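You operate a simulated robot arm through the tools that you are given. There is no shell and no other tool.

You are at the controls of a simulated robot arm. One attempt, no reset.

Task
Top up the finishing powder tub with one scoop from the teal tin.
Fine: tin lid on the table meanwhile; yellow scoop back, both lids pressed on.

The check looks at the end state, three seconds after you hand in, the way a careful person would. Anything else that was tipped, shoved, dropped, spilled or broken makes it a failure. A push-on lid holds only when it is set on centred and level and pressed home; a screw cap is set on level and turned clockwise until tight.

Robot
A 7-joint arm with a two-finger parallel gripper, fixed in place. Base frame: the origin is on the floor under the middle of its stand, x ahead of it, y to its left, z up; the work surface is at about z = 0.75. Lengths are in m, angles in degrees, forces in N, time in s.
With the tool pointing down near the work surface it reaches from about 0.34 to 0.78 m from the base axis. Its first joint turns from -166.0 to 166.0 degrees. Payload 3.91 kg.
The TCP is the grasp point between the finger pads, 0.03 m short of the fingertips. In the tool frame z runs along the fingers and y along their closing line. The gripper opens to 0.11 m. The fingers are 0.02 m wide and 0.01 m thick; the gripper's body (0.048 by 0.112 m) begins 0.055 m behind the TCP.
Orientation is that of the tool frame in the base frame, as a unit quaternion [x, y, z, w]. With the fingers straight down and closing along the base's y, the tool's x points along the base's -x, its y along +y and its z along -z.

Tools
- The arm moves only by the tool move_arm. Its argument "deltas" is a list of rows, each an object of numbers (a shift or turn left out is 0, a gripper value left out holds the last): "dx", "dy", "dz": the shift along the base's x, y, z in cm; "wx", "wy", "wz": the turn, a rotation vector about the base's x, y, z in degrees; "hand": the finger opening in cm, from 0 to 11. In form: [{"dx": .., "dy": .., "dz": .., "wx": .., "wy": .., "wz": .., "hand": ..}, ...]. A call has 1 to 20 rows; each row shifts and turns the commanded pose from where the row before left it. Rows are played at 5 a second. More than 0.05 m and 8.6 degrees between two rows, or a gripper value outside its range, and nothing of the call is played. A pose out of reach is approached as far as the arm can. The call stops where the force on the tool passes 40 N (or 10 N more than at its start, if that is more) or the arm is blocked; 0.2 s more then pass. The fingers move at their own pace (about 0.153 m/s each) and stop on an object; they squeeze with about 20 N. The grip force told is the motor's: it shows also when the fingers shut on nothing. Time passes only in rows, and 0.2 s behind the last, so rows that do not move let the fingers close. It gives the time, the measured TCP pose, the force on the tool (base axes), the opening and the grip force at its end, in the units of the frame above (readings bear some noise), with the torque about the TCP (base axes, N m) and any sound that the robot's microphone picked up.
- Cameras (640 x 400 px; columns grow to the right, rows downward): "scene" is fixed at [0.2222, -0.4983, 1.5899]; the picture's right is [0.98, -0.21, 0.00], its down [-0.12, -0.55, -0.82] and it looks along [0.17, 0.81, -0.57] (base axes); focal length 369 px, centre (320, 200). "wrist" rides on the gripper at [0.077, 0.007, -0.114] in the tool frame; the picture's right is [-0.09, 1.00, 0.00], its down [-0.80, -0.07, -0.59] and it looks along [-0.59, -0.05, 0.80] (tool axes); focal length 270 px, centre (320, 200). There is no depth. A picture from a camera that has moved, and an enlarged one, comes with that camera's place and axes in the base frame and with its lens.
- capture(camera): a new picture of that camera. The clock stands still meanwhile.
- lift_body(by): slides the trunk up (or, below 0, down) by that many m; the arm rides with it, the base frame stays. It gives what a move gives, with no picture.
- zoom(camera, box): a new picture of the part [left, top, right, bottom] of that camera's present view, enlarged. The clock stands still meanwhile.
- finish_job(): hands the job in; it is judged then, once.

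Nothing tells you positions but the pictures and the camera data. Unless the task says otherwise, let go and move clear before handing in.

The tools are called after "Emit:" as a command line: name --argument value ..., lists and objects as JSON in quotes. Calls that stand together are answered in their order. move_arm: Moves the arm, as the interface text tells. Its arguments: {"type":"object","properties":{"deltas":{"type":"array","items":{"type":"object","properties":{"dx":{"type":"number"},"dy":{"type":"number"},"dz":{"type":"number"},"wx":{"type":"number"},"wy":{"type":"number"},"wz":{"type":"number"},"hand":{"type":"number"}}}}},"required":["deltas"]} The other tools are called the same way: lift_body (by) moves the trunk up or down; capture (camera) takes a picture; zoom (camera, box) takes an enlarged picture of a part of a camera's view; finish_job () hands the job in.

At the start:

```text
t: 0.0
position: [0.3948, 0.2947, 1.2397]
tool_rot: [-0.001, 1.0, 0.0, 0.0]
contact_force: [-0.3, 0.1, 1.0]
wrist_torque: [-0.01, -0.01, 0.0]
finger_gap: 0.1101
grip_force: 0.0
trunk travel left (down, up): [-0.55, 0.06]
```

scene: 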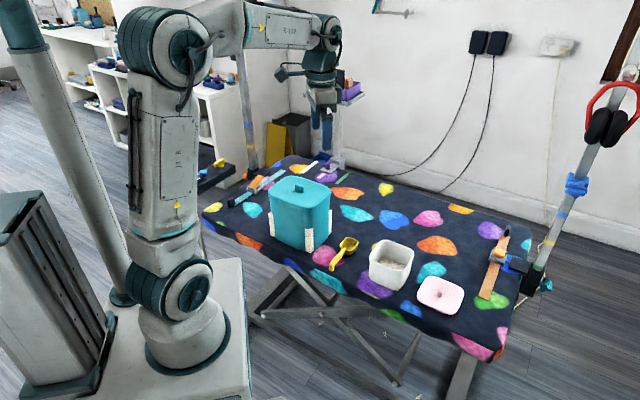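
wrist: 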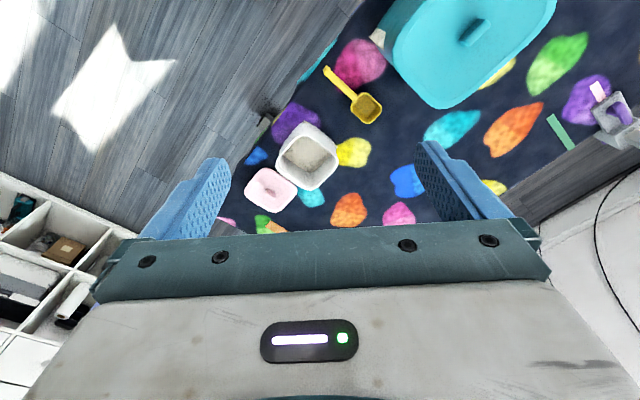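

I see a large teal tin with a knob lid, a yellow scoop lying on the table, an open white tub with powder, and its pinkish lid beside it. I'll look closer at these before moving.

Emit:
zoom --camera "scene" --box '[240, 160, 400, 260]'

Emit:
zoom --camera "scene" --box '[320, 220, 480, 320]'

Emit:
zoom --camera "wrist" --box '[220, 0, 540, 200]'

Emit:
zoom --camera "scene" --box '[180, 140, 560, 378]'

```text
4.00 times, centred on (320, 210) of scene
camera zoom: at [0.2222, -0.4983, 1.5899], right [0.98, -0.21, 0.0], down [-0.12, -0.55, -0.82], along [0.17, 0.81, -0.57], focal length 1474 px, centre (320, 160)
```

zoom: 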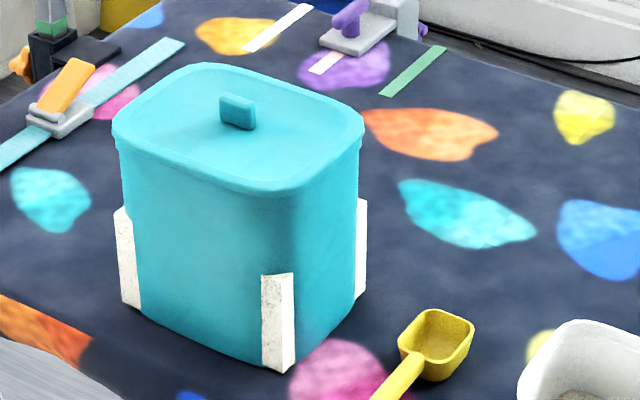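

```text
4.00 times, centred on (400, 270) of scene
camera zoom: at [0.2222, -0.4983, 1.5899], right [0.98, -0.21, 0.0], down [-0.12, -0.55, -0.82], along [0.17, 0.81, -0.57], focal length 1474 px, centre (0, -80)
```

zoom: 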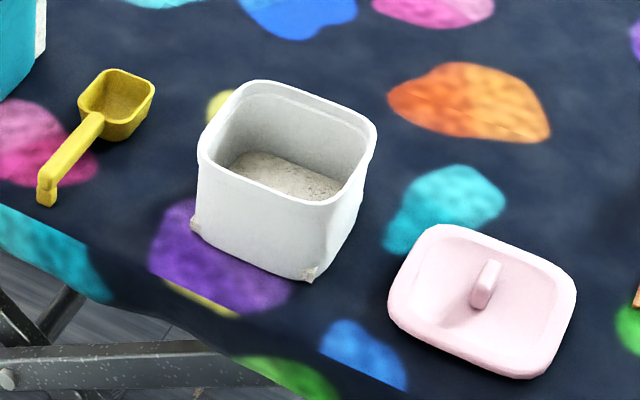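

```text
2.00 times, centred on (380, 100) of wrist
camera zoom: at [0.318, 0.3016, 1.3534], right [0.09, 1.0, 0.0], down [0.8, -0.07, 0.59], along [0.59, -0.05, -0.8], focal length 541 px, centre (200, 400)
```

zoom: 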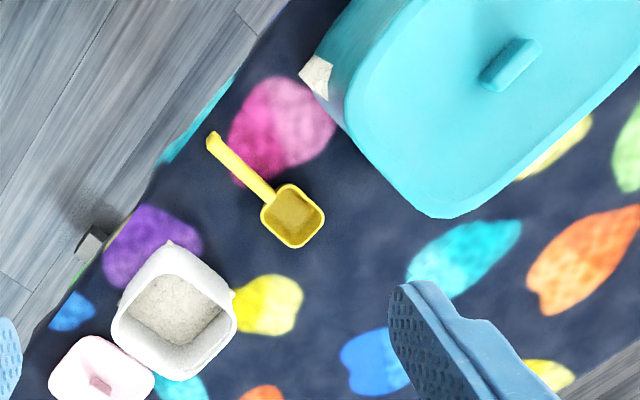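

```text
1.68 times, centred on (370, 259) of scene
camera zoom: at [0.2222, -0.4983, 1.5899], right [0.98, -0.21, 0.0], down [-0.12, -0.55, -0.82], along [0.17, 0.81, -0.57], focal length 620 px, centre (236, 101)
```

zoom: 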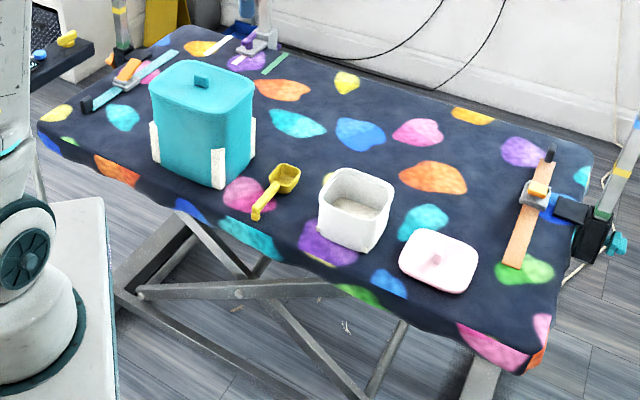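

The tin sits at about (0.37, 0.50), top near z 0.93; the scoop runs from about (0.43, 0.31) to (0.50, 0.37); the tub is near (0.60, 0.26) and its lid near (0.71, 0.135). I'll lower the arm over free space for a closer look with the wrist camera.

Emit:
move_arm --deltas '[{"dz": -4.5}, {"dz": -4.5}, {"dz": -4.5}, {"dz": -4.5}]'

Emit:
capture --camera "wrist"

Emit:
capture --camera "scene"

```text
t: 1.0
position: [0.3959, 0.2972, 1.0597]
tool_rot: [-0.001, 1.0, 0.0, 0.0]
contact_force: [0.2, -0.4, -0.2]
wrist_torque: [0.0, -0.02, 0.0]
finger_gap: 0.11
grip_force: 0.0
trunk travel left (down, up): [-0.55, 0.06]
```

```text
taken
camera wrist: at [0.3192, 0.3028, 1.1744], right [0.09, 1.0, 0.0], down [0.8, -0.07, 0.59], along [0.59, -0.05, -0.8], focal length 270 px, centre (320, 200)
```

wrist: 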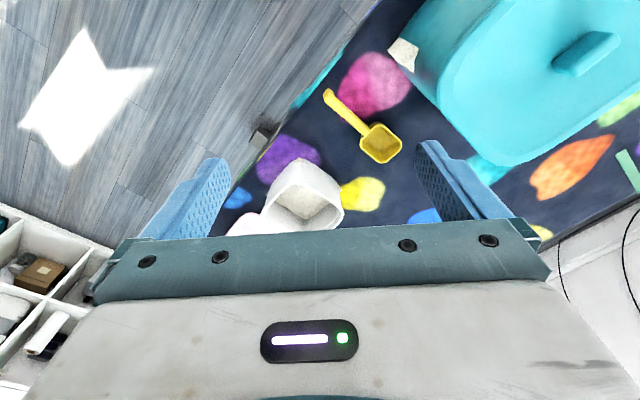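

```text
taken
```

scene: 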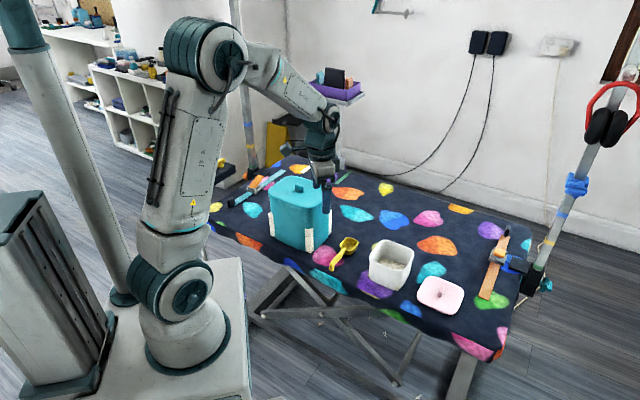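

The arm moves cleanly. I'll zoom in on the tin, scoop and tub from here.

Emit:
zoom --camera "wrist" --box '[300, 70, 440, 170]'

Emit:
zoom --camera "wrist" --box '[380, 0, 640, 180]'

Emit:
zoom --camera "scene" --box '[260, 160, 360, 280]'

Emit:
zoom --camera "scene" --box '[310, 225, 390, 275]'

```text
4.00 times, centred on (370, 120) of wrist
camera zoom: at [0.3192, 0.3028, 1.1744], right [0.09, 1.0, 0.0], down [0.8, -0.07, 0.59], along [0.59, -0.05, -0.8], focal length 1081 px, centre (120, 520)
```

zoom: 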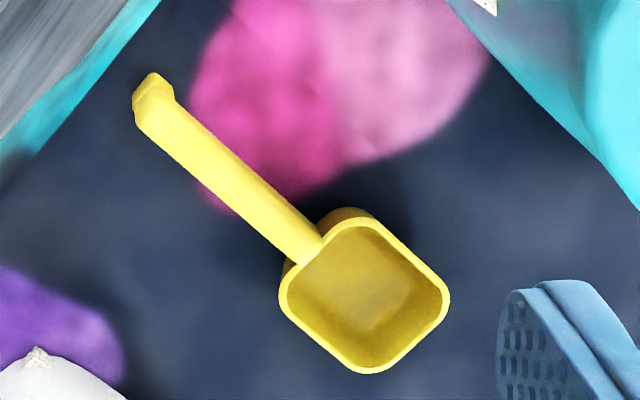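

```text
2.22 times, centred on (510, 90) of wrist
camera zoom: at [0.3192, 0.3028, 1.1744], right [0.09, 1.0, 0.0], down [0.8, -0.07, 0.59], along [0.59, -0.05, -0.8], focal length 601 px, centre (-102, 444)
```

zoom: 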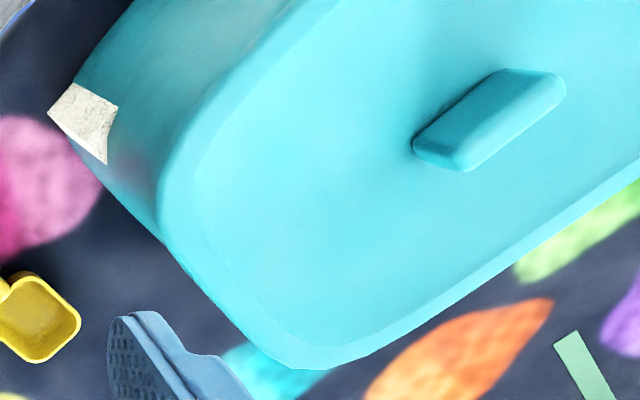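

```text
3.33 times, centred on (310, 220) of scene
camera zoom: at [0.2222, -0.4983, 1.5899], right [0.98, -0.21, 0.0], down [-0.12, -0.55, -0.82], along [0.17, 0.81, -0.57], focal length 1229 px, centre (353, 133)
```

zoom: 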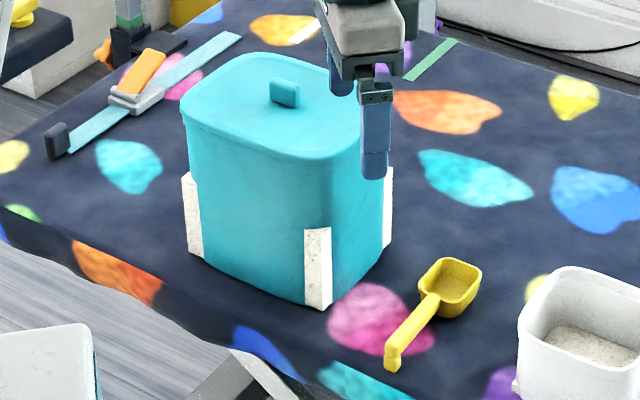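

```text
8.00 times, centred on (350, 250) of scene
camera zoom: at [0.2222, -0.4983, 1.5899], right [0.98, -0.21, 0.0], down [-0.12, -0.55, -0.82], along [0.17, 0.81, -0.57], focal length 2949 px, centre (80, -200)
```

zoom: 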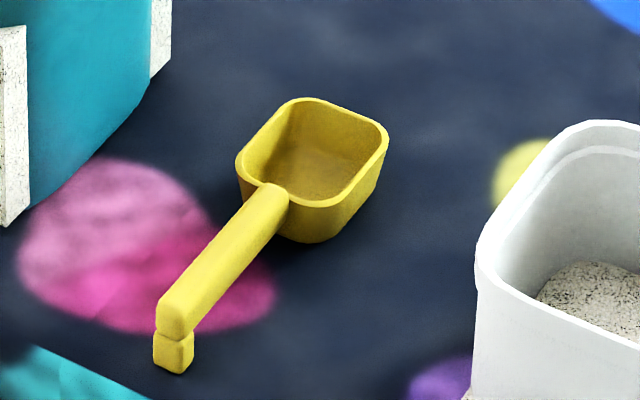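

The tin's knob is a bar along the tin's long axis at about (0.37, 0.503), top near z 0.945; the scoop is a square bowl with a handle at rim height and a small foot at its end. I'll move above the tin knob and turn the tool by −45° so the fingers close across the bar.

Emit:
move_arm --deltas '[{"dx": -0.4, "dy": 3.4, "wz": -7.5, "hand": 6}, {"dx": -0.4, "dy": 3.4, "wz": -7.5}, {"dx": -0.4, "dy": 3.4, "wz": -7.5}, {"dx": -0.4, "dy": 3.4, "wz": -7.5}, {"dx": -0.4, "dy": 3.4, "wz": -7.5}, {"dx": -0.5, "dy": 3.4, "wz": -7.5}]'

Emit:
capture --camera "wrist"

Emit:
zoom --camera "scene" --box '[240, 130, 400, 230]'

```text
t: 2.4
position: [0.3695, 0.5003, 1.0557]
tool_rot: [0.383, 0.924, 0.0, 0.001]
contact_force: [-0.5, -0.3, -0.8]
wrist_torque: [-0.01, 0.02, 0.0]
finger_gap: 0.06
grip_force: 0.1
trunk travel left (down, up): [-0.55, 0.06]
```

```text
taken
camera wrist: at [0.3198, 0.5591, 1.171], right [0.77, 0.64, 0.0], down [0.52, -0.62, 0.6], along [0.38, -0.46, -0.8], focal length 270 px, centre (320, 200)
```

wrist: 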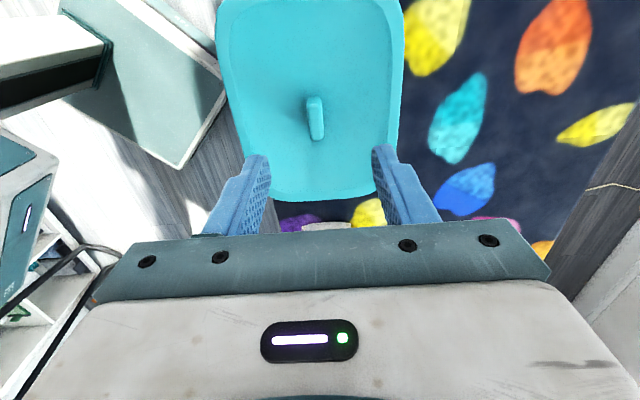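

```text
4.00 times, centred on (320, 180) of scene
camera zoom: at [0.2222, -0.4983, 1.5899], right [0.98, -0.21, 0.0], down [-0.12, -0.55, -0.82], along [0.17, 0.81, -0.57], focal length 1474 px, centre (320, 280)
```

zoom: 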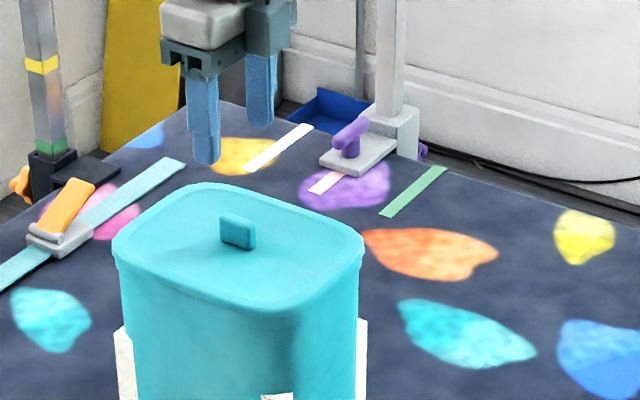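

Emit:
zoom --camera "wrist" --box '[200, 0, 440, 240]'

```text
1.67 times, centred on (320, 120) of wrist
camera zoom: at [0.3198, 0.5591, 1.171], right [0.77, 0.64, 0.0], down [0.52, -0.62, 0.6], along [0.38, -0.46, -0.8], focal length 450 px, centre (320, 333)
```

zoom: 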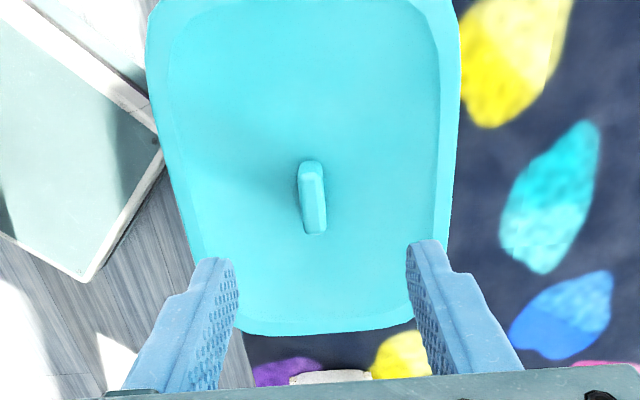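

The knob bar lies at −45°, matching the tool, centred near (0.368, 0.495). I'll correct the offset and descend partway with fingers part open.

Emit:
move_arm --deltas '[{"dx": -0.1, "dy": -0.5, "hand": 5}, {"dz": -2.5}, {"dz": -2.5}]'

Emit:
zoom --camera "wrist" --box '[200, 0, 440, 240]'

Emit:
zoom --camera "scene" --box '[260, 150, 340, 210]'

```text
t: 3.2
position: [0.3678, 0.4938, 1.007]
tool_rot: [0.383, 0.924, 0.0, 0.0]
contact_force: [0.8, -0.2, 0.1]
wrist_torque: [0.03, -0.02, 0.03]
finger_gap: 0.0503
grip_force: 0.0
trunk travel left (down, up): [-0.55, 0.06]
```

```text
1.67 times, centred on (320, 120) of wrist
camera zoom: at [0.3191, 0.5523, 1.1219], right [0.77, 0.64, 0.0], down [0.52, -0.62, 0.59], along [0.38, -0.46, -0.8], focal length 450 px, centre (320, 333)
```

zoom: 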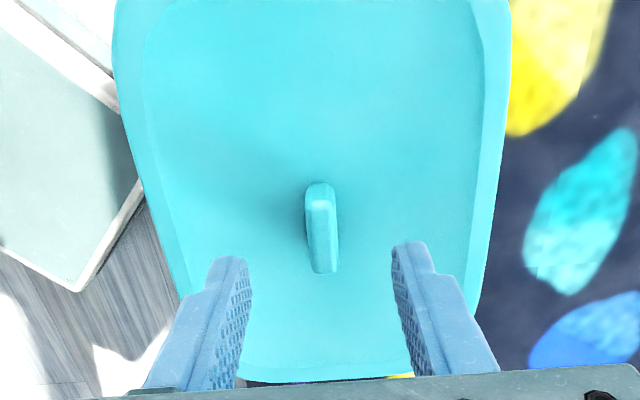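

```text
6.67 times, centred on (300, 180) of scene
camera zoom: at [0.2222, -0.4983, 1.5899], right [0.98, -0.21, 0.0], down [-0.12, -0.55, -0.82], along [0.17, 0.81, -0.57], focal length 2457 px, centre (453, 333)
```

zoom: 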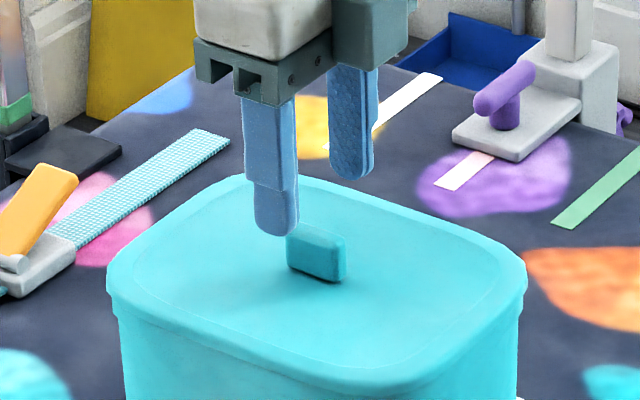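

Fingers straddle the knob symmetrically; knob top is about 0.955 and lid plane about 0.938. I'll lower so fingertips are just above the lid, then close gently on the bar.

Emit:
move_arm --deltas '[{"dz": -1.6}, {"dz": -1.6}, {"hand": 0}, {}, {}]'

Emit:
zoom --camera "scene" --box '[260, 150, 340, 210]'

Emit:
zoom --camera "wrist" --box '[200, 0, 440, 240]'

```text
t: 4.4
position: [0.3682, 0.493, 0.976]
tool_rot: [0.383, 0.924, 0.0, 0.0]
contact_force: [1.5, 1.7, -0.5]
wrist_torque: [0.13, -0.1, -0.01]
finger_gap: 0.0105
grip_force: 19.6
trunk travel left (down, up): [-0.55, 0.06]
```

```text
6.67 times, centred on (300, 180) of scene
camera zoom: at [0.2222, -0.4983, 1.5899], right [0.98, -0.21, 0.0], down [-0.12, -0.55, -0.82], along [0.17, 0.81, -0.57], focal length 2457 px, centre (453, 333)
```

zoom: 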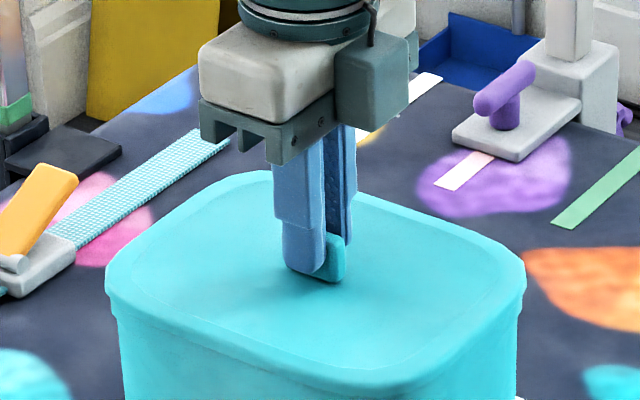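

```text
1.67 times, centred on (320, 120) of wrist
camera zoom: at [0.3193, 0.5522, 1.091], right [0.77, 0.64, 0.0], down [0.52, -0.62, 0.59], along [0.38, -0.46, -0.8], focal length 450 px, centre (320, 333)
```

zoom: 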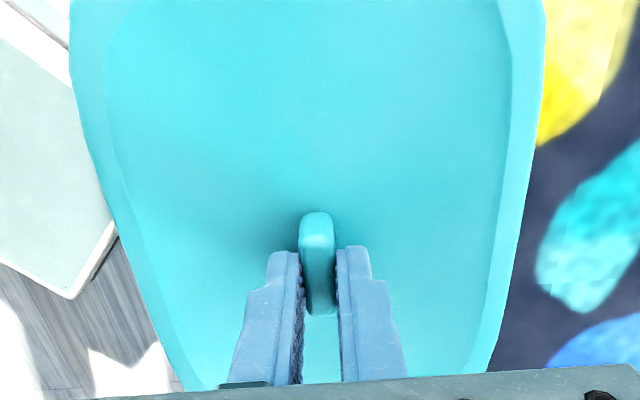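

The knob is gripped (10.5 mm wide). Now I pull straight up in small steps and watch the force.

Emit:
move_arm --deltas '[{"dz": 0.3}, {"dz": 0.3}, {"dz": 0.4}]'

Emit:
zoom --camera "scene" --box '[240, 150, 360, 260]'

```text
t: 5.2
position: [0.3685, 0.494, 0.9861]
tool_rot: [0.382, 0.924, 0.0, 0.0]
contact_force: [0.4, -1.0, -0.5]
wrist_torque: [0.02, -0.02, 0.03]
finger_gap: 0.0108
grip_force: 19.9
trunk travel left (down, up): [-0.55, 0.06]
heard: snap
```

```text
3.64 times, centred on (300, 205) of scene
camera zoom: at [0.2222, -0.4983, 1.5899], right [0.98, -0.21, 0.0], down [-0.12, -0.55, -0.82], along [0.17, 0.81, -0.57], focal length 1340 px, centre (393, 182)
```

zoom: 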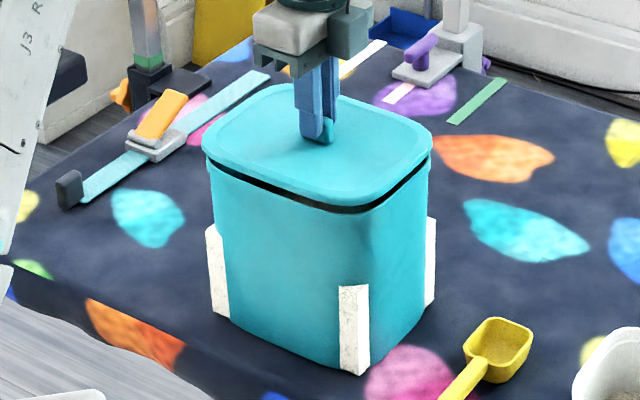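

The lid snapped off cleanly with a gap all around. I'll raise it well clear and look into the tin.

Emit:
move_arm --deltas '[{"dz": 2}, {"dz": 3}, {"dz": 3}, {"dz": 3}]'

Emit:
capture --camera "wrist"

Emit:
zoom --camera "scene" --box '[240, 110, 400, 260]'

```text
t: 6.2
position: [0.3677, 0.4934, 1.0981]
tool_rot: [0.383, 0.924, 0.0, 0.0]
contact_force: [0.1, 0.0, -1.0]
wrist_torque: [-0.01, 0.03, 0.01]
finger_gap: 0.0108
grip_force: 20.5
trunk travel left (down, up): [-0.55, 0.06]
```

```text
taken
camera wrist: at [0.3189, 0.5532, 1.2123], right [0.77, 0.64, 0.0], down [0.52, -0.62, 0.59], along [0.38, -0.46, -0.8], focal length 270 px, centre (320, 200)
```

wrist: 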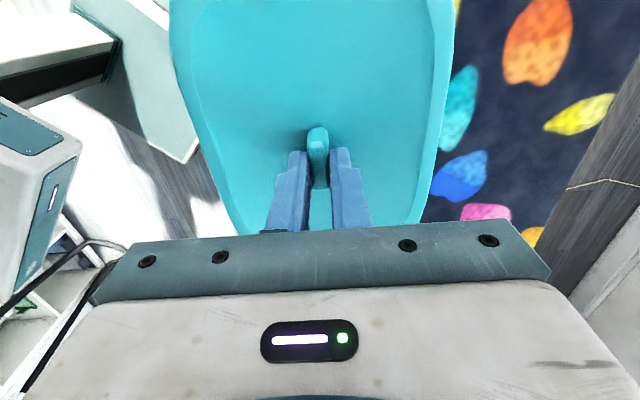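

```text
2.67 times, centred on (320, 185) of scene
camera zoom: at [0.2222, -0.4983, 1.5899], right [0.98, -0.21, 0.0], down [-0.12, -0.55, -0.82], along [0.17, 0.81, -0.57], focal length 983 px, centre (320, 240)
```

zoom: 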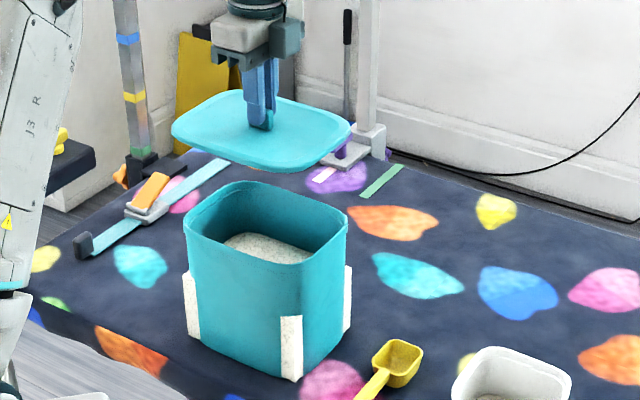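

The lid is clear and the powder in the tin is visible, a fair way below the rim. I'll carry the lid to the free area near (0.61, 0.455).

Emit:
move_arm --deltas '[{"dx": 2, "dy": -0.3}, {"dx": 3.2, "dy": -0.5}, {"dx": 3.2, "dy": -0.5}, {"dx": 3.2, "dy": -0.5}, {"dx": 3.2, "dy": -0.5}, {"dx": 3.2, "dy": -0.5}, {"dx": 3.2, "dy": -0.5}, {"dx": 3.0, "dy": -0.5}]'

Emit:
capture --camera "wrist"

Emit:
capture --camera "scene"

Emit:
zoom --camera "scene" --box '[260, 170, 340, 260]'

```text
t: 8.0
position: [0.6017, 0.4526, 1.0962]
tool_rot: [0.383, 0.924, 0.0, -0.001]
contact_force: [-0.4, -0.5, -0.3]
wrist_torque: [0.01, -0.05, -0.04]
finger_gap: 0.0107
grip_force: 20.7
out of reach, approached as far as the arm can: row 8
trunk travel left (down, up): [-0.55, 0.06]
```

```text
taken
camera wrist: at [0.552, 0.5124, 1.2114], right [0.77, 0.64, 0.0], down [0.52, -0.62, 0.59], along [0.38, -0.46, -0.8], focal length 270 px, centre (320, 200)
```

wrist: 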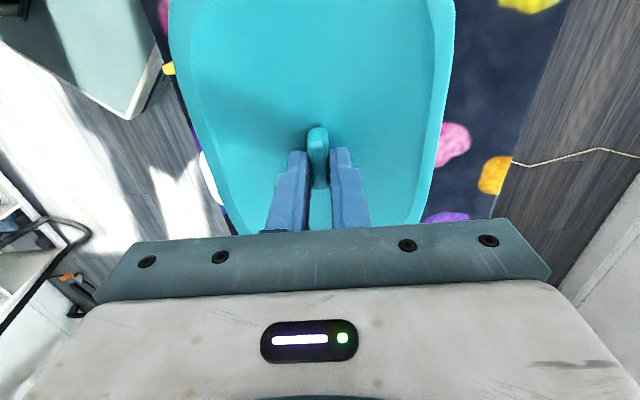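

```text
taken
```

scene: 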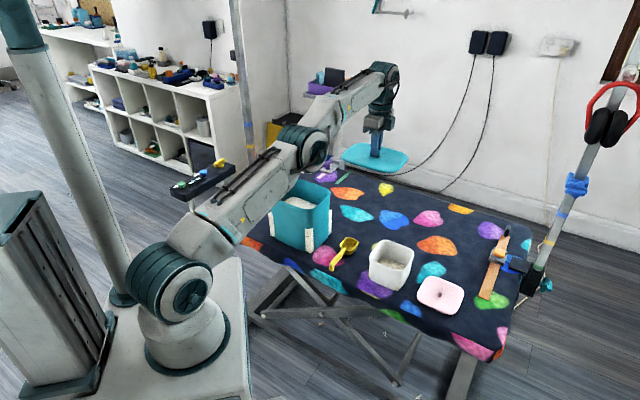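

```text
4.44 times, centred on (300, 215) of scene
camera zoom: at [0.2222, -0.4983, 1.5899], right [0.98, -0.21, 0.0], down [-0.12, -0.55, -0.82], along [0.17, 0.81, -0.57], focal length 1638 px, centre (409, 133)
```

zoom: 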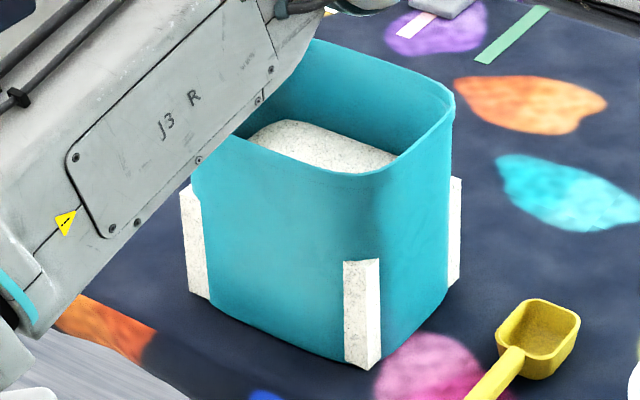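

The lid is over the free area at about (0.60, 0.453), right at the arm's reach limit at this height. I'll pull in slightly and lower in stages, checking clearance from the scoop, tub and tin.

Emit:
move_arm --deltas '[{"dx": -0.8, "dz": -3}, {"dz": -4}, {"dz": -4}, {"dz": -4}]'

Emit:
capture --camera "scene"

Emit:
zoom --camera "scene" --box '[240, 100, 480, 280]'

```text
t: 9.0
position: [0.5935, 0.4531, 0.9461]
tool_rot: [0.382, 0.924, 0.0, 0.0]
contact_force: [0.0, 0.3, -0.1]
wrist_torque: [-0.02, 0.02, 0.0]
finger_gap: 0.011
grip_force: 20.2
trunk travel left (down, up): [-0.55, 0.06]
```

```text
taken
```

scene: 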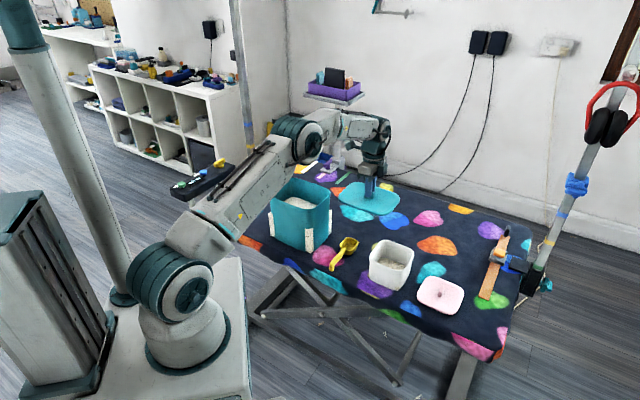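

```text
2.22 times, centred on (360, 190) of scene
camera zoom: at [0.2222, -0.4983, 1.5899], right [0.98, -0.21, 0.0], down [-0.12, -0.55, -0.82], along [0.17, 0.81, -0.57], focal length 819 px, centre (231, 222)
```

zoom: 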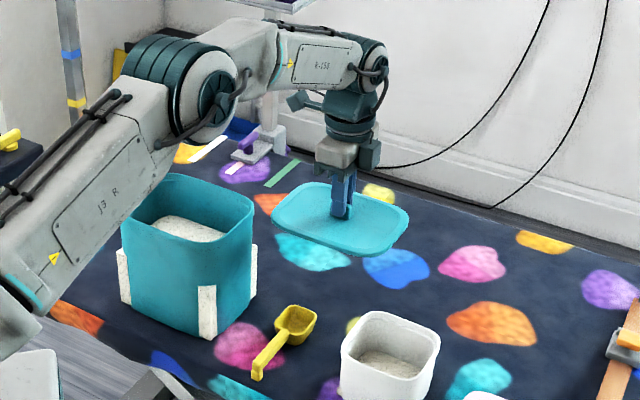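

Clear so far: the lid is above open tablecloth and the arm link stays well above the tin. I'll continue down slowly toward contact.

Emit:
move_arm --deltas '[{"dx": 0.4, "dz": -4}, {"dx": 0.4, "dz": -4}, {"dz": -2}]'

Emit:
capture --camera "scene"

Emit:
zoom --camera "scene" --box '[260, 140, 460, 290]'

```text
t: 9.8
position: [0.6023, 0.4515, 0.8452]
tool_rot: [0.383, 0.924, 0.001, 0.0]
contact_force: [1.0, 0.3, -0.6]
wrist_torque: [0.03, 0.0, 0.0]
finger_gap: 0.0107
grip_force: 19.6
trunk travel left (down, up): [-0.55, 0.06]
```

```text
taken
```

scene: 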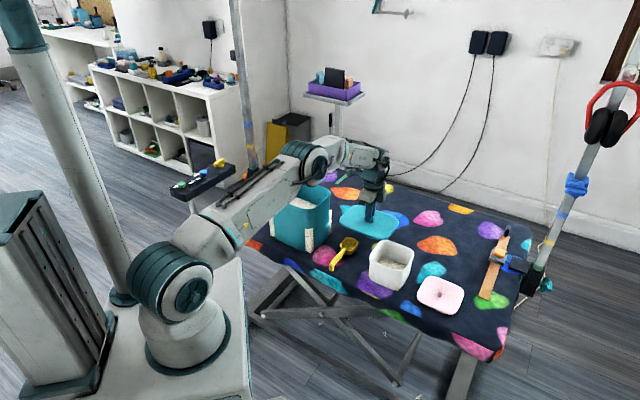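

```text
2.67 times, centred on (360, 215) of scene
camera zoom: at [0.2222, -0.4983, 1.5899], right [0.98, -0.21, 0.0], down [-0.12, -0.55, -0.82], along [0.17, 0.81, -0.57], focal length 983 px, centre (213, 160)
```

zoom: 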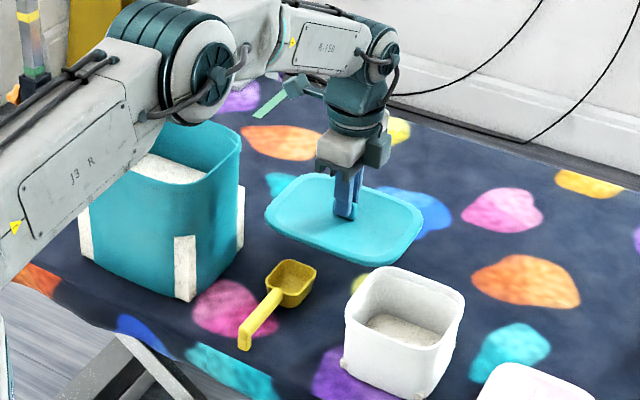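

The elbow is still about 12 cm over the tin's rim height, and the lid is close to the table clear of the scoop bowl. I'll lower in fine steps until it touches.

Emit:
move_arm --deltas '[{"dz": -1.5}, {"dz": -1.0}, {"dz": -0.5}]'

Emit:
zoom --camera "scene" --box '[320, 180, 420, 260]'

```text
t: 10.6
position: [0.6031, 0.4532, 0.815]
tool_rot: [0.382, 0.924, 0.001, 0.0]
contact_force: [0.2, -0.3, 0.0]
wrist_torque: [-0.01, -0.01, 0.0]
finger_gap: 0.0107
grip_force: 19.9
trunk travel left (down, up): [-0.55, 0.06]
```

```text
5.00 times, centred on (370, 220) of scene
camera zoom: at [0.2222, -0.4983, 1.5899], right [0.98, -0.21, 0.0], down [-0.12, -0.55, -0.82], along [0.17, 0.81, -0.57], focal length 1843 px, centre (70, 100)
```

zoom: 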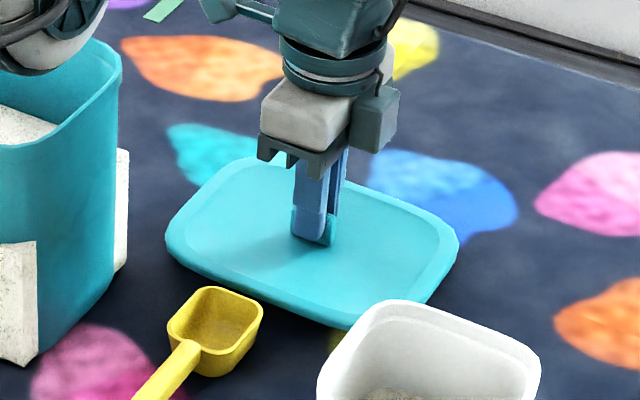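

Emit:
move_arm --deltas '[{"dz": -0.4}, {"dz": -0.3}, {"dz": -0.3}]'

```text
t: 11.4
position: [0.6027, 0.4532, 0.8059]
tool_rot: [0.382, 0.924, 0.0, 0.0]
contact_force: [-0.4, 1.0, -0.9]
wrist_torque: [0.0, -0.04, 0.04]
finger_gap: 0.0106
grip_force: 20.2
trunk travel left (down, up): [-0.55, 0.06]
```

Still no contact at TCP z 0.806; continuing down in small steps.

Emit:
move_arm --deltas '[{"dz": -0.3}, {"dz": -0.2}, {}]'

Emit:
zoom --camera "scene" --box '[320, 180, 420, 260]'

```text
t: 12.2
position: [0.6014, 0.4525, 0.802]
tool_rot: [0.382, 0.924, 0.001, 0.0]
contact_force: [1.2, 1.1, 7.3]
wrist_torque: [0.04, 0.0, 0.02]
finger_gap: 0.0109
grip_force: 20.2
trunk travel left (down, up): [-0.55, 0.06]
```

```text
5.00 times, centred on (370, 220) of scene
camera zoom: at [0.2222, -0.4983, 1.5899], right [0.98, -0.21, 0.0], down [-0.12, -0.55, -0.82], along [0.17, 0.81, -0.57], focal length 1843 px, centre (70, 100)
```

zoom: 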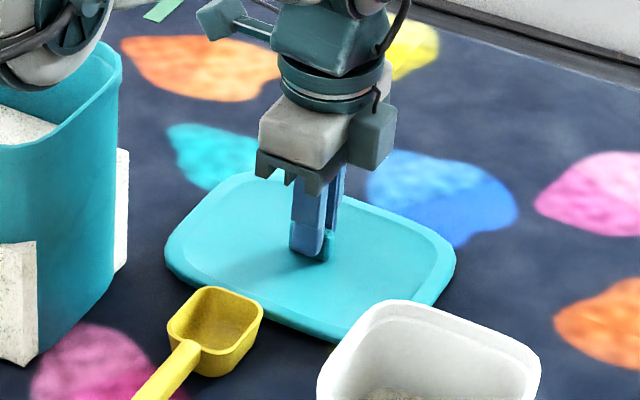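

The lid rests on the table (7 N upward). I'll release it and lift off.

Emit:
move_arm --deltas '[{"hand": 5}, {}, {"dz": 2}, {"dz": 4}, {"dz": 4}, {"dz": 4}, {"dz": 4}]'

Emit:
capture --camera "scene"

Emit:
zoom --camera "scene" --box '[250, 150, 450, 290]'

```text
t: 13.8
position: [0.6006, 0.4535, 0.9811]
tool_rot: [0.383, 0.924, -0.001, 0.0]
contact_force: [-0.2, 1.1, -0.6]
wrist_torque: [0.0, -0.02, 0.01]
finger_gap: 0.0499
grip_force: 0.0
trunk travel left (down, up): [-0.55, 0.06]
```

```text
taken
```

scene: 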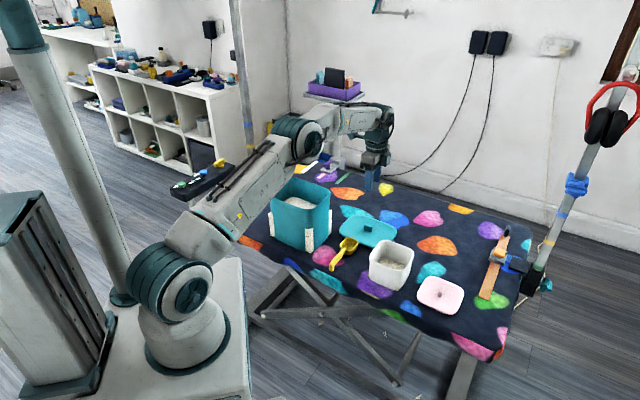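

```text
2.86 times, centred on (350, 220) of scene
camera zoom: at [0.2222, -0.4983, 1.5899], right [0.98, -0.21, 0.0], down [-0.12, -0.55, -0.82], along [0.17, 0.81, -0.57], focal length 1053 px, centre (234, 143)
```

zoom: 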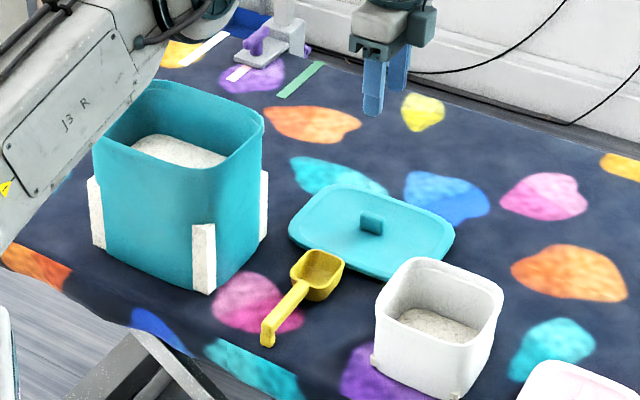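

The tin lid lies flat on the table, clear of the scoop. Next I'll turn the tool to +45° (fingers closing across the scoop handle) and move over the scoop's handle for a close look.

Emit:
move_arm --deltas '[{"dz": 4}, {"dx": -1.5, "dy": -1.3, "wz": 8.2, "dz": 2}, {"dx": -1.8, "dy": -1.6, "wz": 8.2}, {"dx": -1.8, "dy": -1.6, "wz": 8.2}, {"dx": -1.8, "dy": -1.6, "wz": 8.2}, {"dx": -1.8, "dy": -1.6, "wz": 8.2}, {"dx": -1.8, "dy": -1.6, "wz": 8.2}, {"dx": -1.8, "dy": -1.6, "wz": 8.2}, {"dx": -1.8, "dy": -1.6, "wz": 8.2}, {"dx": -1.8, "dy": -1.6, "wz": 8.2}, {"dx": -1.3, "dy": -0.9, "wz": 8.2}, {"wz": 8.0}]'

Emit:
capture --camera "wrist"

Emit:
capture --camera "scene"

```text
t: 16.4
position: [0.4282, 0.3011, 1.0416]
tool_rot: [-0.384, 0.923, 0.001, 0.0]
contact_force: [0.6, 0.9, -0.7]
wrist_torque: [0.0, 0.01, -0.03]
finger_gap: 0.0501
grip_force: 0.1
trunk travel left (down, up): [-0.55, 0.06]
```

```text
taken
camera wrist: at [0.3704, 0.2519, 1.1562], right [-0.64, 0.76, 0.0], down [0.61, 0.52, 0.59], along [0.45, 0.38, -0.8], focal length 270 px, centre (320, 200)
```

wrist: 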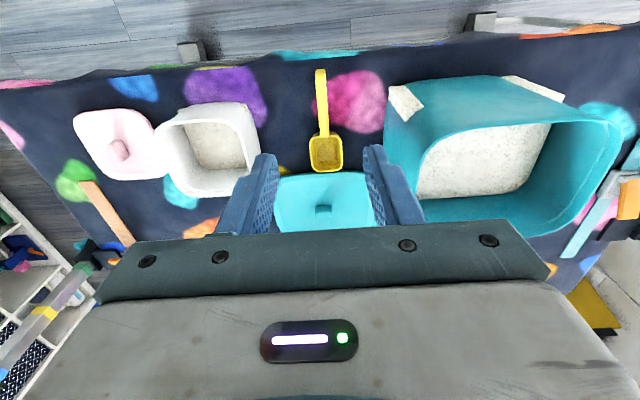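

```text
taken
```

scene: 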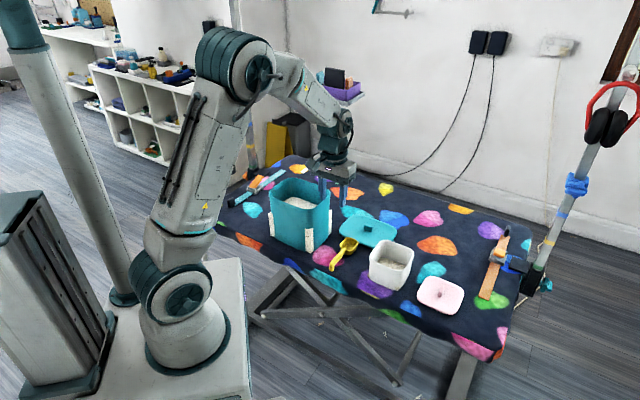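

This view shows everything: tub and its lid on the left, scoop in front, tin with powder on the right. I'll zoom in on each for measurement.

Emit:
zoom --camera "wrist" --box '[270, 50, 390, 190]'

Emit:
zoom --camera "wrist" --box '[380, 60, 640, 240]'

Emit:
zoom --camera "wrist" --box '[60, 80, 280, 220]'

```text
2.86 times, centred on (330, 120) of wrist
camera zoom: at [0.3704, 0.2519, 1.1562], right [-0.64, 0.76, 0.0], down [0.61, 0.52, 0.59], along [0.45, 0.38, -0.8], focal length 772 px, centre (291, 429)
```

zoom: 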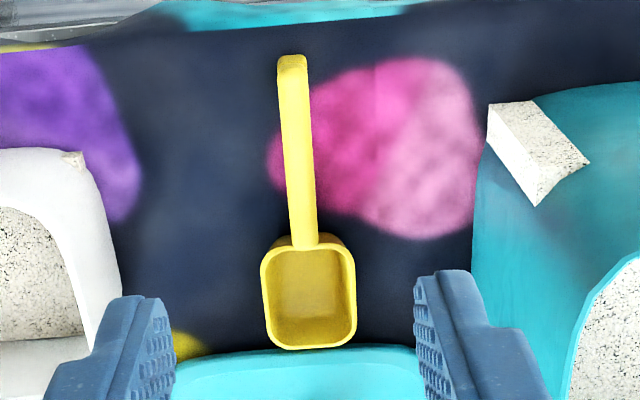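

```text
2.22 times, centred on (510, 150) of wrist
camera zoom: at [0.3704, 0.2519, 1.1562], right [-0.64, 0.76, 0.0], down [0.61, 0.52, 0.59], along [0.45, 0.38, -0.8], focal length 601 px, centre (-102, 311)
```

zoom: 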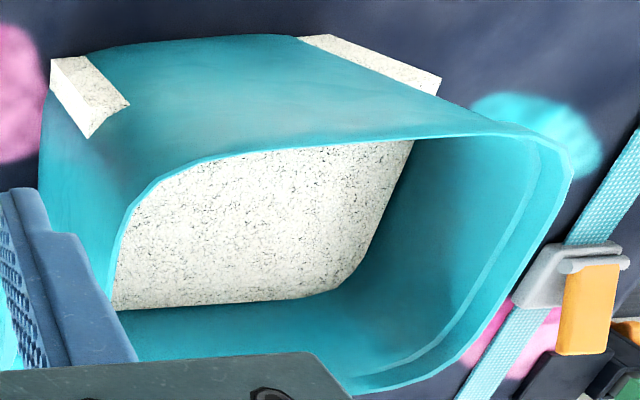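

```text
2.86 times, centred on (170, 150) of wrist
camera zoom: at [0.3704, 0.2519, 1.1562], right [-0.64, 0.76, 0.0], down [0.61, 0.52, 0.59], along [0.45, 0.38, -0.8], focal length 772 px, centre (749, 343)
```

zoom: 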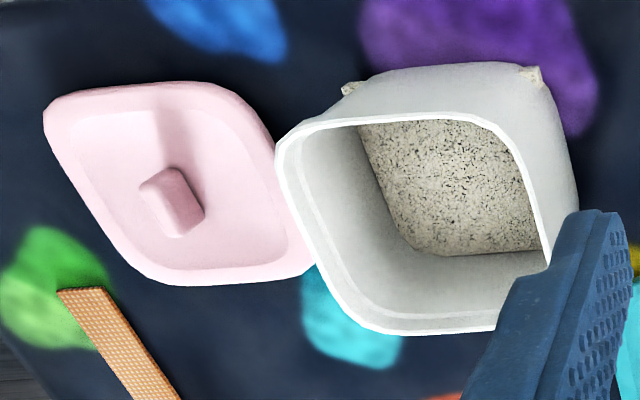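

The scoop handle is exactly along 45° with its tip near (0.428, 0.301), and the tool is already aligned above it. I'll tilt the fingers 45° toward the bowl (so the scoop can later be pitched down into the tin and poured) and come to a pre-grasp point behind the handle.

Emit:
move_arm --deltas '[{"dx": -0.5, "dy": -0.5, "dz": -1, "wx": 5.3, "wy": -5.3, "hand": 4}, {"dx": -0.5, "dy": -0.5, "dz": -1.5, "wx": 5.3, "wy": -5.3}, {"dx": -0.5, "dy": -0.5, "dz": -2, "wx": 5.3, "wy": -5.3}, {"dx": -0.6, "dy": -0.6, "dz": -3, "wx": 5.3, "wy": -5.3}, {"dx": -0.6, "dy": -0.6, "dz": -3, "wx": 5.3, "wy": -5.3}, {"dx": -0.5, "dy": -0.5, "dz": -3, "wx": 5.3, "wy": -5.3}]'

Emit:
capture --camera "wrist"

Emit:
capture --camera "scene"

```text
t: 17.8
position: [0.3988, 0.2691, 0.9046]
tool_rot: [-0.353, 0.854, 0.145, 0.353]
contact_force: [-0.1, -0.6, 0.9]
wrist_torque: [-0.04, -0.02, 0.01]
finger_gap: 0.04
grip_force: 0.2
trunk travel left (down, up): [-0.55, 0.06]
```

```text
taken
camera wrist: at [0.2982, 0.1785, 0.9319], right [-0.66, 0.75, 0.06], down [0.15, 0.05, 0.99], along [0.74, 0.66, -0.15], focal length 270 px, centre (320, 200)
```

wrist: 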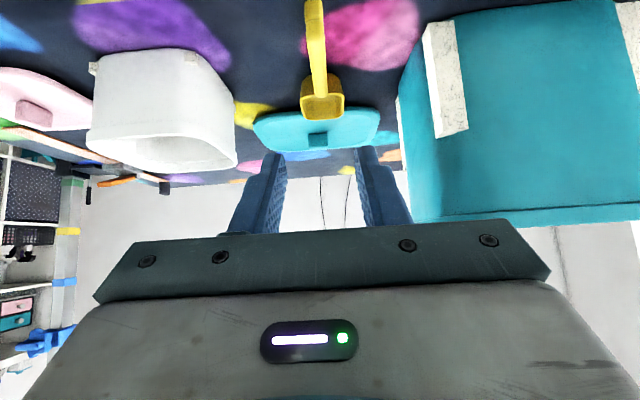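

```text
taken
```

scene: 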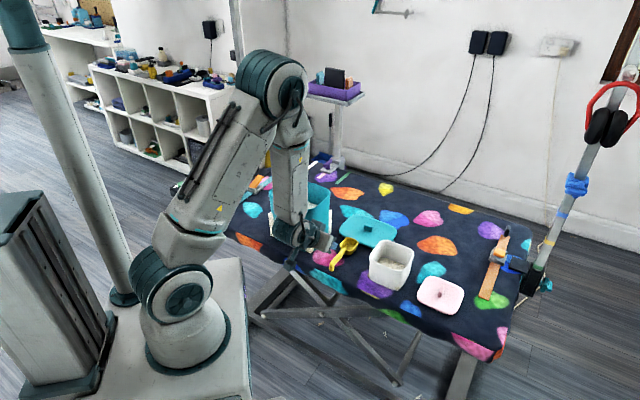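

The tool is tilted as intended and the handle lies between the finger planes. I'll drop to the pre-grasp point and then approach along the tool axis, stopping partway to check heights.

Emit:
move_arm --deltas '[{"dz": -3}, {"dz": -2.7}, {"dx": 1.2, "dy": 1.2, "dz": -1.7}, {"dx": 1.0, "dy": 1.0, "dz": -1.4}]'

Emit:
capture --camera "wrist"

Emit:
zoom --camera "scene" --box '[270, 200, 390, 290]'

```text
t: 18.8
position: [0.4205, 0.2943, 0.818]
tool_rot: [-0.355, 0.854, 0.146, 0.353]
contact_force: [-0.1, 0.4, -0.7]
wrist_torque: [0.0, 0.0, 0.01]
finger_gap: 0.04
grip_force: 0.1
trunk travel left (down, up): [-0.55, 0.06]
```

```text
taken
camera wrist: at [0.3216, 0.2027, 0.8445], right [-0.66, 0.75, 0.06], down [0.15, 0.05, 0.99], along [0.73, 0.66, -0.15], focal length 270 px, centre (320, 200)
```

wrist: 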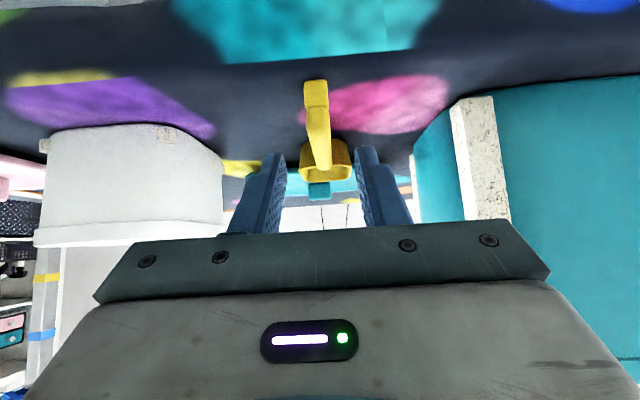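

```text
4.44 times, centred on (330, 245) of scene
camera zoom: at [0.2222, -0.4983, 1.5899], right [0.98, -0.21, 0.0], down [-0.12, -0.55, -0.82], along [0.17, 0.81, -0.57], focal length 1638 px, centre (276, 0)
```

zoom: 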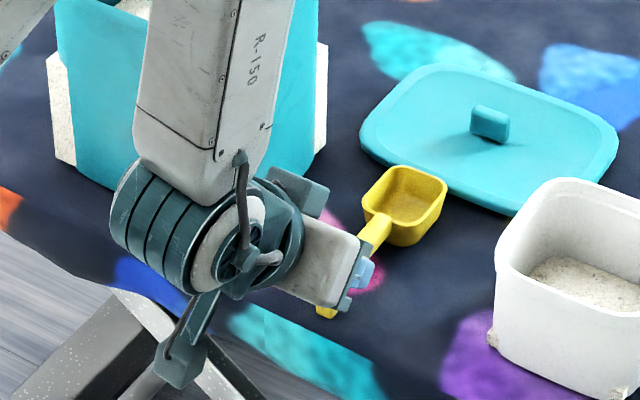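

Emit:
zoom --camera "wrist" --box '[240, 60, 400, 220]'

```text
2.50 times, centred on (320, 140) of wrist
camera zoom: at [0.3216, 0.2027, 0.8445], right [-0.66, 0.75, 0.06], down [0.15, 0.05, 0.99], along [0.73, 0.66, -0.15], focal length 676 px, centre (320, 350)
```

zoom: 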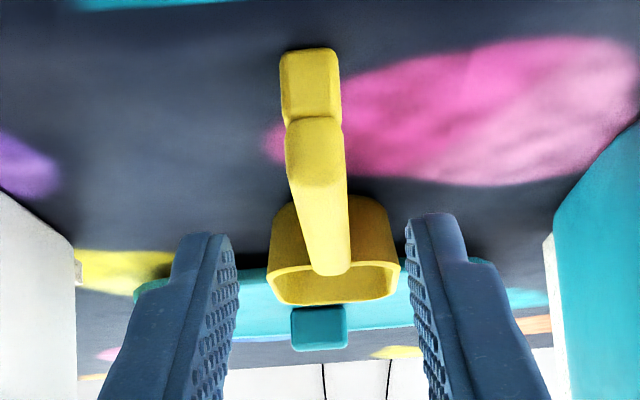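

From this view the handle spans z 0.769–0.785 and its foot rests on the table at 0.75. I'll advance to the grasp point about 2 cm from the handle tip and close.

Emit:
move_arm --deltas '[{"dz": -0.8}, {"dx": 0.8, "dy": 0.8, "dz": -1.1}, {"dx": 0.77, "dy": 0.77, "dz": -1.1}]'

Emit:
zoom --camera "wrist" --box '[240, 60, 400, 220]'

Emit:
zoom --camera "scene" --box '[300, 220, 380, 280]'

```text
t: 19.6
position: [0.436, 0.3088, 0.7888]
tool_rot: [-0.354, 0.853, 0.147, 0.353]
contact_force: [-0.2, -0.2, 0.9]
wrist_torque: [-0.03, -0.03, -0.01]
finger_gap: 0.0399
grip_force: 0.1
trunk travel left (down, up): [-0.55, 0.06]
```

```text
2.50 times, centred on (320, 140) of wrist
camera zoom: at [0.3353, 0.2183, 0.8158], right [-0.66, 0.75, 0.06], down [0.15, 0.05, 0.99], along [0.73, 0.66, -0.15], focal length 676 px, centre (320, 350)
```

zoom: 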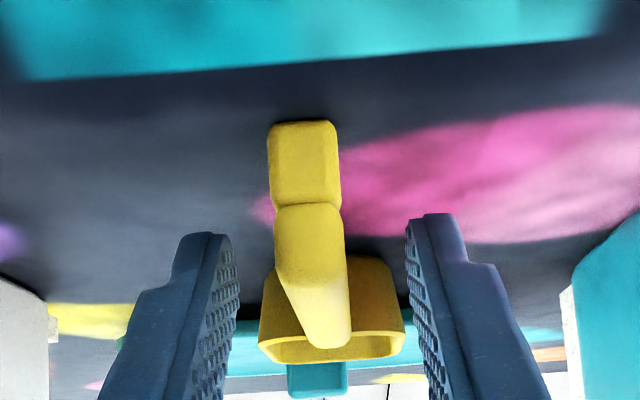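

```text
6.67 times, centred on (340, 250) of scene
camera zoom: at [0.2222, -0.4983, 1.5899], right [0.98, -0.21, 0.0], down [-0.12, -0.55, -0.82], along [0.17, 0.81, -0.57], focal length 2457 px, centre (187, -133)
```

zoom: 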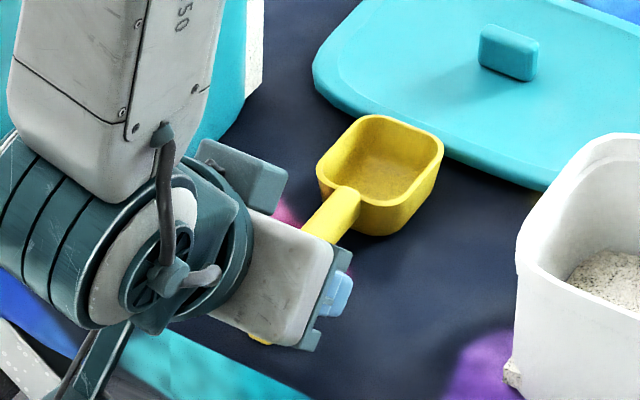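

The handle is centred between the pads with about 9 mm of fingertip clearance to the table. Closing on it.

Emit:
move_arm --deltas '[{"hand": 2}, {"hand": 0}, {}, {}]'

Emit:
zoom --camera "wrist" --box '[240, 60, 400, 220]'

Emit:
zoom --camera "scene" --box '[300, 220, 380, 280]'

```text
t: 20.6
position: [0.4344, 0.3092, 0.7902]
tool_rot: [-0.354, 0.854, 0.146, 0.354]
contact_force: [0.3, 0.0, 0.4]
wrist_torque: [0.01, -0.01, -0.02]
finger_gap: 0.0133
grip_force: 19.9
trunk travel left (down, up): [-0.55, 0.06]
```

```text
2.50 times, centred on (320, 140) of wrist
camera zoom: at [0.3352, 0.2182, 0.8159], right [-0.66, 0.75, 0.06], down [0.15, 0.05, 0.99], along [0.73, 0.66, -0.15], focal length 676 px, centre (320, 350)
```

zoom: 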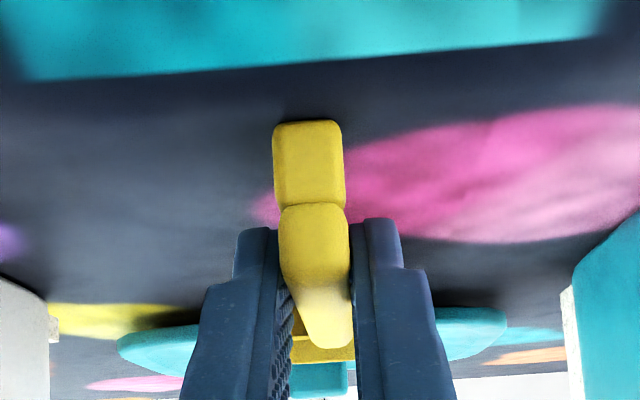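

```text
6.67 times, centred on (340, 250) of scene
camera zoom: at [0.2222, -0.4983, 1.5899], right [0.98, -0.21, 0.0], down [-0.12, -0.55, -0.82], along [0.17, 0.81, -0.57], focal length 2457 px, centre (187, -133)
```

zoom: 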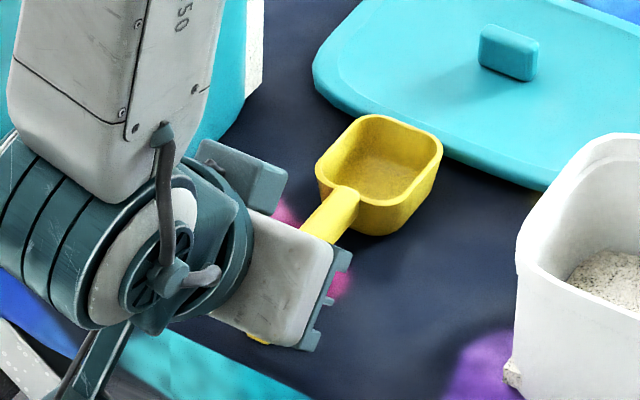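

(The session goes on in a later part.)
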